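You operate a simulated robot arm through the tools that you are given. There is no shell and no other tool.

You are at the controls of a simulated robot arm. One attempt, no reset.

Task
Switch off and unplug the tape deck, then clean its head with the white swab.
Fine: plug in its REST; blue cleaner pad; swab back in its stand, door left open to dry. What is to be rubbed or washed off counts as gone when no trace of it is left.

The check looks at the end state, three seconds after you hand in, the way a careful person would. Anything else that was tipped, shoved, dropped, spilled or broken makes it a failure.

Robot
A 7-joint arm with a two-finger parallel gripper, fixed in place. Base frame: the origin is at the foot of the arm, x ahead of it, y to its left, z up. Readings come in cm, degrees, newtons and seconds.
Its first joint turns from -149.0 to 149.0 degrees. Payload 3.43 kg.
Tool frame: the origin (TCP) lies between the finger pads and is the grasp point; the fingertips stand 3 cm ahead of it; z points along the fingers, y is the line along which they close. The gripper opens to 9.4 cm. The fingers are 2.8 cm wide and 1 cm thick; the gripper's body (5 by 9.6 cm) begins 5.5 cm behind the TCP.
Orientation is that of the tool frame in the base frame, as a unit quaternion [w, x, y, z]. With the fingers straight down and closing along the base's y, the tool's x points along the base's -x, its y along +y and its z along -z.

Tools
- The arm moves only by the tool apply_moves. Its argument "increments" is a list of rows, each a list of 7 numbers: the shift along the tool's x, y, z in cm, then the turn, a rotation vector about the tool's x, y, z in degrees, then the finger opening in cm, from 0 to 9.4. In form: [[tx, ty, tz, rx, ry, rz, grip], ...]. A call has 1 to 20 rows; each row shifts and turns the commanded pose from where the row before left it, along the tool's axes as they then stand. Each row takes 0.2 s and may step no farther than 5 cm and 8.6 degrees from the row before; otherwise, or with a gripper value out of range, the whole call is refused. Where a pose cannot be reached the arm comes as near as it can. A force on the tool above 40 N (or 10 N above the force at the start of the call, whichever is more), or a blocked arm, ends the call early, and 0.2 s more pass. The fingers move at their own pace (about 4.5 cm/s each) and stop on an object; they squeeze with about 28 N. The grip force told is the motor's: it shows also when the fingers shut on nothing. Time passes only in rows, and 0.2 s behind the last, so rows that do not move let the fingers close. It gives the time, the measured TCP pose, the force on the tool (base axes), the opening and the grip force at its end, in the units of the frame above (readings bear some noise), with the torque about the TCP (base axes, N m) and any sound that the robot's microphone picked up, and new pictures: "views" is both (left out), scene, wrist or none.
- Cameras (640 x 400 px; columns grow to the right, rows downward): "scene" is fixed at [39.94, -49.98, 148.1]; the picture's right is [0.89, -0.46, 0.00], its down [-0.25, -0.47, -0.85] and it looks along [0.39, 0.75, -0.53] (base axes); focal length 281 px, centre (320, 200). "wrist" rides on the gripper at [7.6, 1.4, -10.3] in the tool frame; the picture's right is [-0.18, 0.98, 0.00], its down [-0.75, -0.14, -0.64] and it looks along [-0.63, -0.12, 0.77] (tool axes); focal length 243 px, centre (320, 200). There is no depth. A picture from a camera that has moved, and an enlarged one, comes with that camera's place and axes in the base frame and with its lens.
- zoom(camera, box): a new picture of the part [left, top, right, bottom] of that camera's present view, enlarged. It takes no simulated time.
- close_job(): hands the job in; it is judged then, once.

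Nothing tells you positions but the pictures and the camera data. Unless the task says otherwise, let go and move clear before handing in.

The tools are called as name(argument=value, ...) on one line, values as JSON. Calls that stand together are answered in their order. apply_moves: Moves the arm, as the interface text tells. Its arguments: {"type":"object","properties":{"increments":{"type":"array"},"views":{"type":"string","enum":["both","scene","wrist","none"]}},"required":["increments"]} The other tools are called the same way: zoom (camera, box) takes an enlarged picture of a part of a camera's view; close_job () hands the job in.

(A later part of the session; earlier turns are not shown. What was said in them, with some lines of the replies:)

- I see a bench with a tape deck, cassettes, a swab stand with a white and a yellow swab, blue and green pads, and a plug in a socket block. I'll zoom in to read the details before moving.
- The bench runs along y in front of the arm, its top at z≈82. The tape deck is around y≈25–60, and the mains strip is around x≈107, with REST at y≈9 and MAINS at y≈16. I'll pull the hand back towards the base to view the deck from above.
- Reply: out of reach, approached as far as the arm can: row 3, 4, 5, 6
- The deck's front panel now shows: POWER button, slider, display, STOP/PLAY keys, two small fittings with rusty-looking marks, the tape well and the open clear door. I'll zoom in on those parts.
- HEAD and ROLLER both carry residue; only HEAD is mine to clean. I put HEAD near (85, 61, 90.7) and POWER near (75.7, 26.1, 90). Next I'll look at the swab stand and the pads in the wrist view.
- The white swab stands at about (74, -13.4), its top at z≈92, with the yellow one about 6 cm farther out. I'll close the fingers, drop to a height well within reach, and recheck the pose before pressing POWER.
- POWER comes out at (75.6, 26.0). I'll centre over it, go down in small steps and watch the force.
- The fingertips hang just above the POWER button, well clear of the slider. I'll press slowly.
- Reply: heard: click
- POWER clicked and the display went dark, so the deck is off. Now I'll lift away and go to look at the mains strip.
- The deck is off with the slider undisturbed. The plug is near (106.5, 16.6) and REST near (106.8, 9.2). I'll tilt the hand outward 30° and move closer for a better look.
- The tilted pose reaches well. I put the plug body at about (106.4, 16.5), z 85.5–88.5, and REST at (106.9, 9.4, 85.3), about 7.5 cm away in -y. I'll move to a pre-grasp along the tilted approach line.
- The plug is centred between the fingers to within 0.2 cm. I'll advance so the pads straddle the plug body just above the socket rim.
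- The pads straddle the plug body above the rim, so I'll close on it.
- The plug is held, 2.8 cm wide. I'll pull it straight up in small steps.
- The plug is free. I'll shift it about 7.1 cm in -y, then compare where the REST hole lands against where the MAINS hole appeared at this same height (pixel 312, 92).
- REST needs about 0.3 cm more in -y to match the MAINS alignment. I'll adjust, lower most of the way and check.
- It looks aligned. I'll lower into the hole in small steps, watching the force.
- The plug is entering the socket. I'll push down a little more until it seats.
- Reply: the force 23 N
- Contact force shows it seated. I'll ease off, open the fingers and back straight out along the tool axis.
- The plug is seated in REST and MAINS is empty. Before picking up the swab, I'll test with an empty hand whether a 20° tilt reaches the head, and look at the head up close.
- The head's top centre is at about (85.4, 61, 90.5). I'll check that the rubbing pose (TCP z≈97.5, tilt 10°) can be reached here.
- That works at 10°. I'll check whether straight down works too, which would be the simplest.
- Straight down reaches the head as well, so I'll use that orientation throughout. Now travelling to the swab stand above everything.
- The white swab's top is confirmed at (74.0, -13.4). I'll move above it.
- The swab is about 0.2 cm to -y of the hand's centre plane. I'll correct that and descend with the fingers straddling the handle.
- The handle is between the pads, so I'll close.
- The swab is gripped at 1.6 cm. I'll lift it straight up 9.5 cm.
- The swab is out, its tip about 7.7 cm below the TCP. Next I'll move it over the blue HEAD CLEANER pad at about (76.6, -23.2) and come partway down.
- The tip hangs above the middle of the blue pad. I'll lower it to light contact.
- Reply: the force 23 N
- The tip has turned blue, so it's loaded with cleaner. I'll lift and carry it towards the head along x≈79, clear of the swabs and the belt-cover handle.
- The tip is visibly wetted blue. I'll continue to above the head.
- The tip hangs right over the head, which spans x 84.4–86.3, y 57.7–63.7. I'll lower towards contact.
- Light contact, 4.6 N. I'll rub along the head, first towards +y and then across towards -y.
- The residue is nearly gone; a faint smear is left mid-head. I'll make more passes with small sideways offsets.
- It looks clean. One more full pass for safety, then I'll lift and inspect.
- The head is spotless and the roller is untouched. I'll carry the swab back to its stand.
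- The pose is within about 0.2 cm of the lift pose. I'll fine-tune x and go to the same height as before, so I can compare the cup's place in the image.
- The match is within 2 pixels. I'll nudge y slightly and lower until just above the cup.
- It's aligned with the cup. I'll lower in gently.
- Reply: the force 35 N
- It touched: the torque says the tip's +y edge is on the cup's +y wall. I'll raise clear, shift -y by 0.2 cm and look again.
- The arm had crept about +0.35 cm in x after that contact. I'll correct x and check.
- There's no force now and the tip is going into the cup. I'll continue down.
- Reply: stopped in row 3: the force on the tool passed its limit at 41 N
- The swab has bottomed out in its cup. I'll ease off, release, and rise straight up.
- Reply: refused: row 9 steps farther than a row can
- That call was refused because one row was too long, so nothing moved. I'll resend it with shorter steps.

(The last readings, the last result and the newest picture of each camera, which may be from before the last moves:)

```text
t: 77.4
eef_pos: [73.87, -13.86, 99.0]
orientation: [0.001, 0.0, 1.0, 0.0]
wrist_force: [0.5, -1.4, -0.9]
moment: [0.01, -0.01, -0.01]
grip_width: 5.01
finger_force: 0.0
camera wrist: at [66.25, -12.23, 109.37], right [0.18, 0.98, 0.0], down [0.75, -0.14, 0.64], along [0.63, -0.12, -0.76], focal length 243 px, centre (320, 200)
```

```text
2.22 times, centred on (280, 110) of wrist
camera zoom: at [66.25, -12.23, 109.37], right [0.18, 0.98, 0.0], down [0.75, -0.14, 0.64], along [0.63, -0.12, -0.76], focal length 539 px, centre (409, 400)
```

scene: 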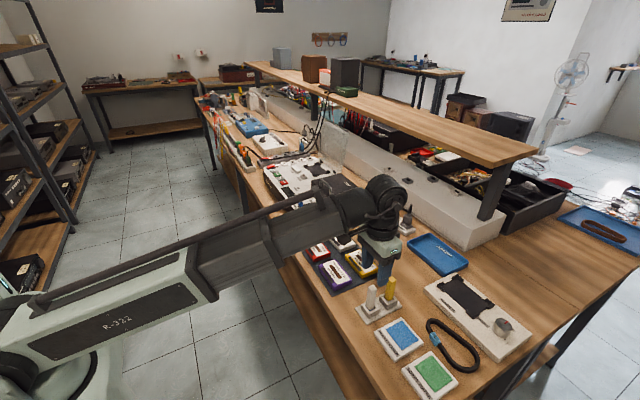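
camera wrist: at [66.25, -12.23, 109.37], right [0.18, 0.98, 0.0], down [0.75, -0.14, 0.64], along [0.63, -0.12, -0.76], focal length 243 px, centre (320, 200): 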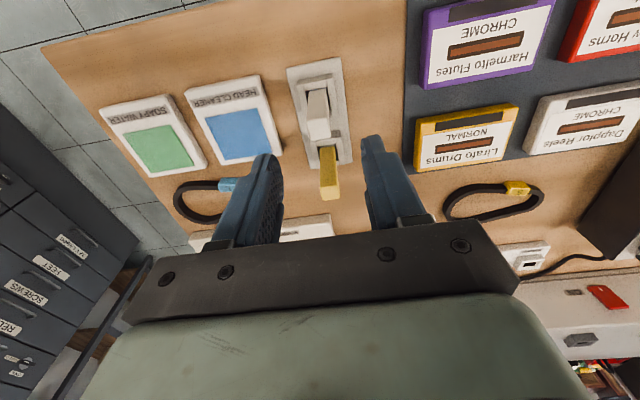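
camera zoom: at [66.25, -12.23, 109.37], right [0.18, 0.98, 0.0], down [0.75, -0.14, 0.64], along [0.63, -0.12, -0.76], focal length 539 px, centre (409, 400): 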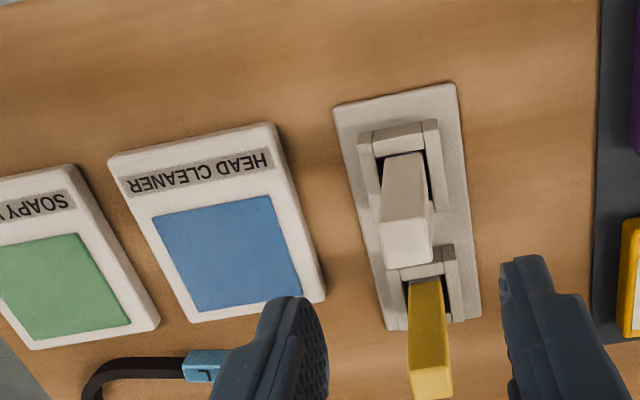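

The white swab stands upright in its stand, and the stand hasn't moved. I'll move the arm aside for a final check of the deck, plug and head.

apply_moves(increments=[[-1.5, 3, -1, 0, 0, 0, 5], [-1.5, 3, -1, 0, 0, 0, 5], [-1.5, 4, -1, 0, 0, 0, 5], [-1, 4, -1, 0, 0, 0, 5], [0, 4, 0, 0, 0, 0, 5], [0, 4, 0, 0, 0, 0, 5], [0, 4, 0, 0, 0, 0, 5], [0, 4, 0, 0, 0, 0, 5], [0, 4, 0, 0, 0, 0, 5], [0, 4, 0, 0, 0, 0, 5], [0, 4, 0, 0, 0, 0, 5], [0, 4, 0, 0, 0, 0, 5], [0, 4, 0, 0, 0, 0, 5], [0, 4, 0, 0, 0, 0, 5], [0, 4, 0, 0, 0, 0, 5], [0, 4, 0, 0, 0, 0, 5], [0, 4, 0, 0, 0, 0, 5], [0, 4, -2, 0, 0, 0, 5], [0, 4, -2, 0, 0, 0, 5], [0, 0, 0, 0, 0, 0, 5]])

zoom(camera="scene", box=[250, 140, 350, 230])

zoom(camera="scene", box=[285, 145, 335, 185])

zoom(camera="scene", box=[370, 185, 430, 235])

zoom(camera="scene", box=[340, 240, 480, 390])

zoom(camera="wrist", box=[220, 40, 420, 200])

```text
t: 81.6
eef_pos: [79.39, 60.08, 106.65]
orientation: [0.002, 0.0, 1.0, 0.0]
wrist_force: [0.5, 0.1, 0.4]
moment: [0.01, -0.01, 0.02]
grip_width: 5.0
finger_force: 0.0
camera wrist: at [71.79, 61.61, 117.02], right [0.18, 0.98, 0.0], down [0.75, -0.14, 0.64], along [0.63, -0.12, -0.76], focal length 243 px, centre (320, 200)
```

scene: 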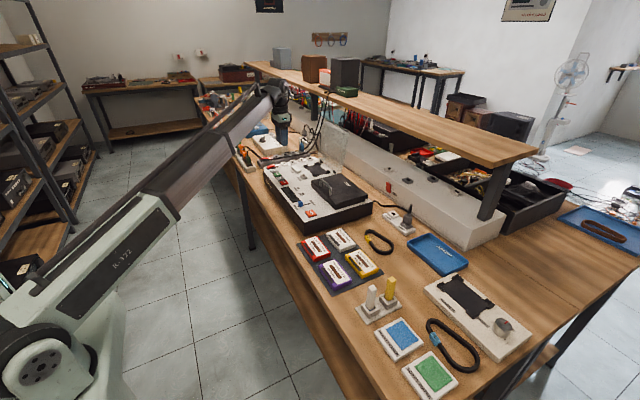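
wrist: 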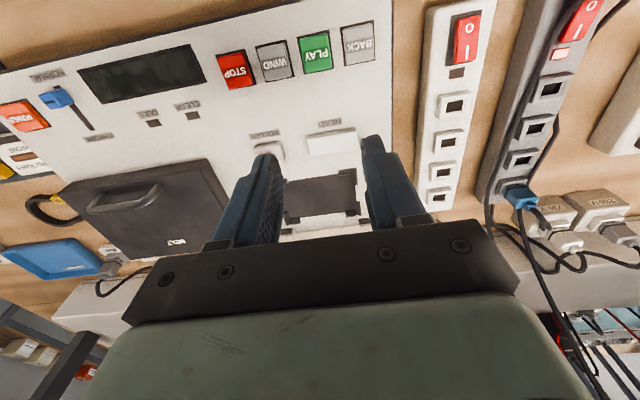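

```text
4.44 times, centred on (300, 185) of scene
camera zoom: at [39.94, -49.98, 148.1], right [0.89, -0.46, 0.0], down [-0.25, -0.47, -0.85], along [0.39, 0.75, -0.53], focal length 1248 px, centre (409, 267)
```

zoom: 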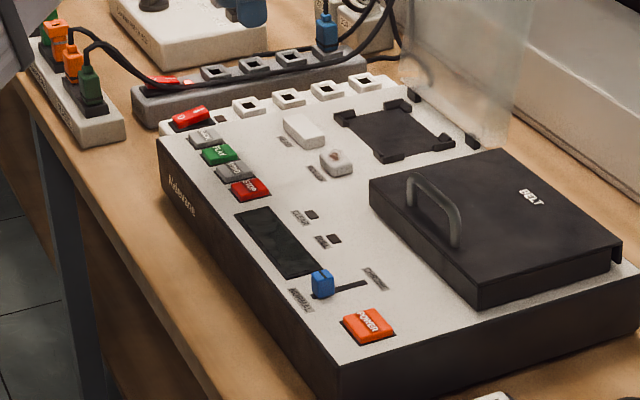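

```text
10.00 times, centred on (310, 165) of scene
camera zoom: at [39.94, -49.98, 148.1], right [0.89, -0.46, 0.0], down [-0.25, -0.47, -0.85], along [0.39, 0.75, -0.53], focal length 2809 px, centre (420, 550)
```

zoom: 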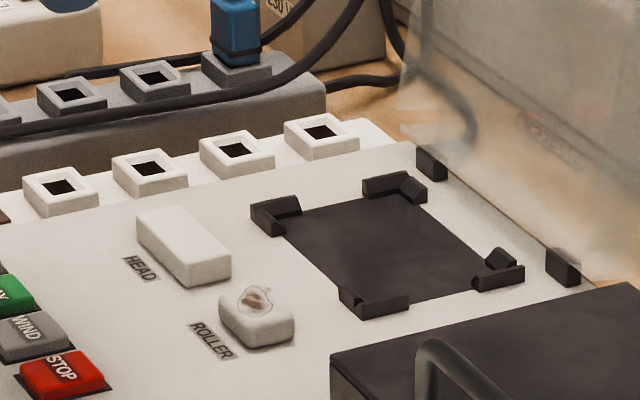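

```text
8.00 times, centred on (400, 210) of scene
camera zoom: at [39.94, -49.98, 148.1], right [0.89, -0.46, 0.0], down [-0.25, -0.47, -0.85], along [0.39, 0.75, -0.53], focal length 2247 px, centre (-320, 120)
```

zoom: 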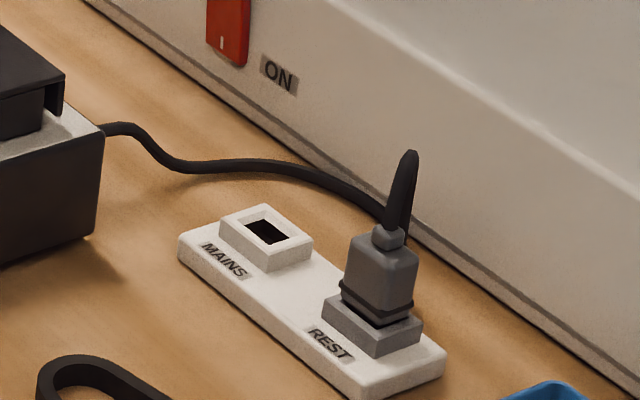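

```text
2.67 times, centred on (410, 315) of scene
camera zoom: at [39.94, -49.98, 148.1], right [0.89, -0.46, 0.0], down [-0.25, -0.47, -0.85], along [0.39, 0.75, -0.53], focal length 749 px, centre (80, -107)
```

zoom: 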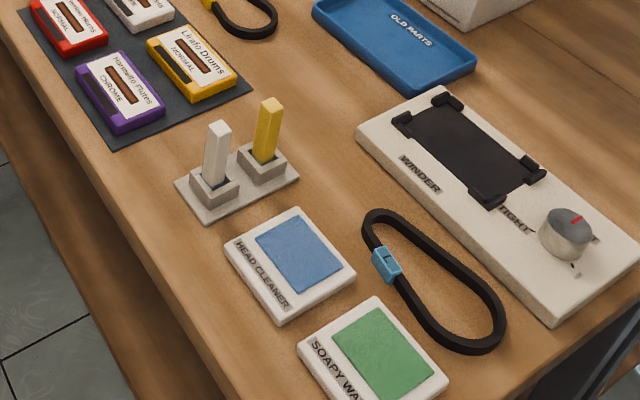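

```text
2.50 times, centred on (320, 120) of wrist
camera zoom: at [71.79, 61.61, 117.02], right [0.18, 0.98, 0.0], down [0.75, -0.14, 0.64], along [0.63, -0.12, -0.76], focal length 606 px, centre (320, 400)
```

zoom: 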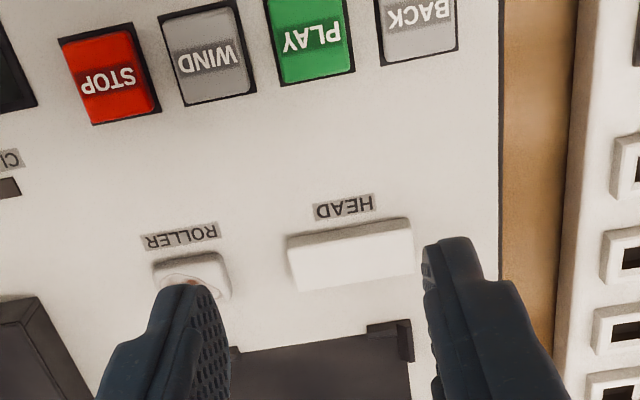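

Everything checks out: display dark, plug seated in REST with MAINS empty, head spotless, door open, white swab back in its stand, and nothing else disturbed. The gripper is empty and clear, so I'm handing in.

close_job()

```text
The job is handed in.
```

The tape deck is switched off and unplugged, its head is clean, and I've handed the job in. I don't have the check's result.

- **Power:** I pressed POWER once; it clicked and the display went dark.
- **Plug:** It is out of MAINS and seated in REST, sitting as deep as it did in MAINS.
- **Head:** I wetted the white swab on the blue HEAD CLEANER pad and rubbed the head along its full length several times. No residue shows in close-ups from either camera. I left the roller, which also has residue, alone.
- **Swab:** It is back upright in its cup. On the first try to put it back, the tip pressed on the cup wall at about 35 N, so I lifted, realigned and lowered it in. The stand had not moved afterwards.
- **Rest of the bench:** The deck door is still open. The slider, tapes, yellow swab and pads look undisturbed. The gripper is empty and clear of everything.
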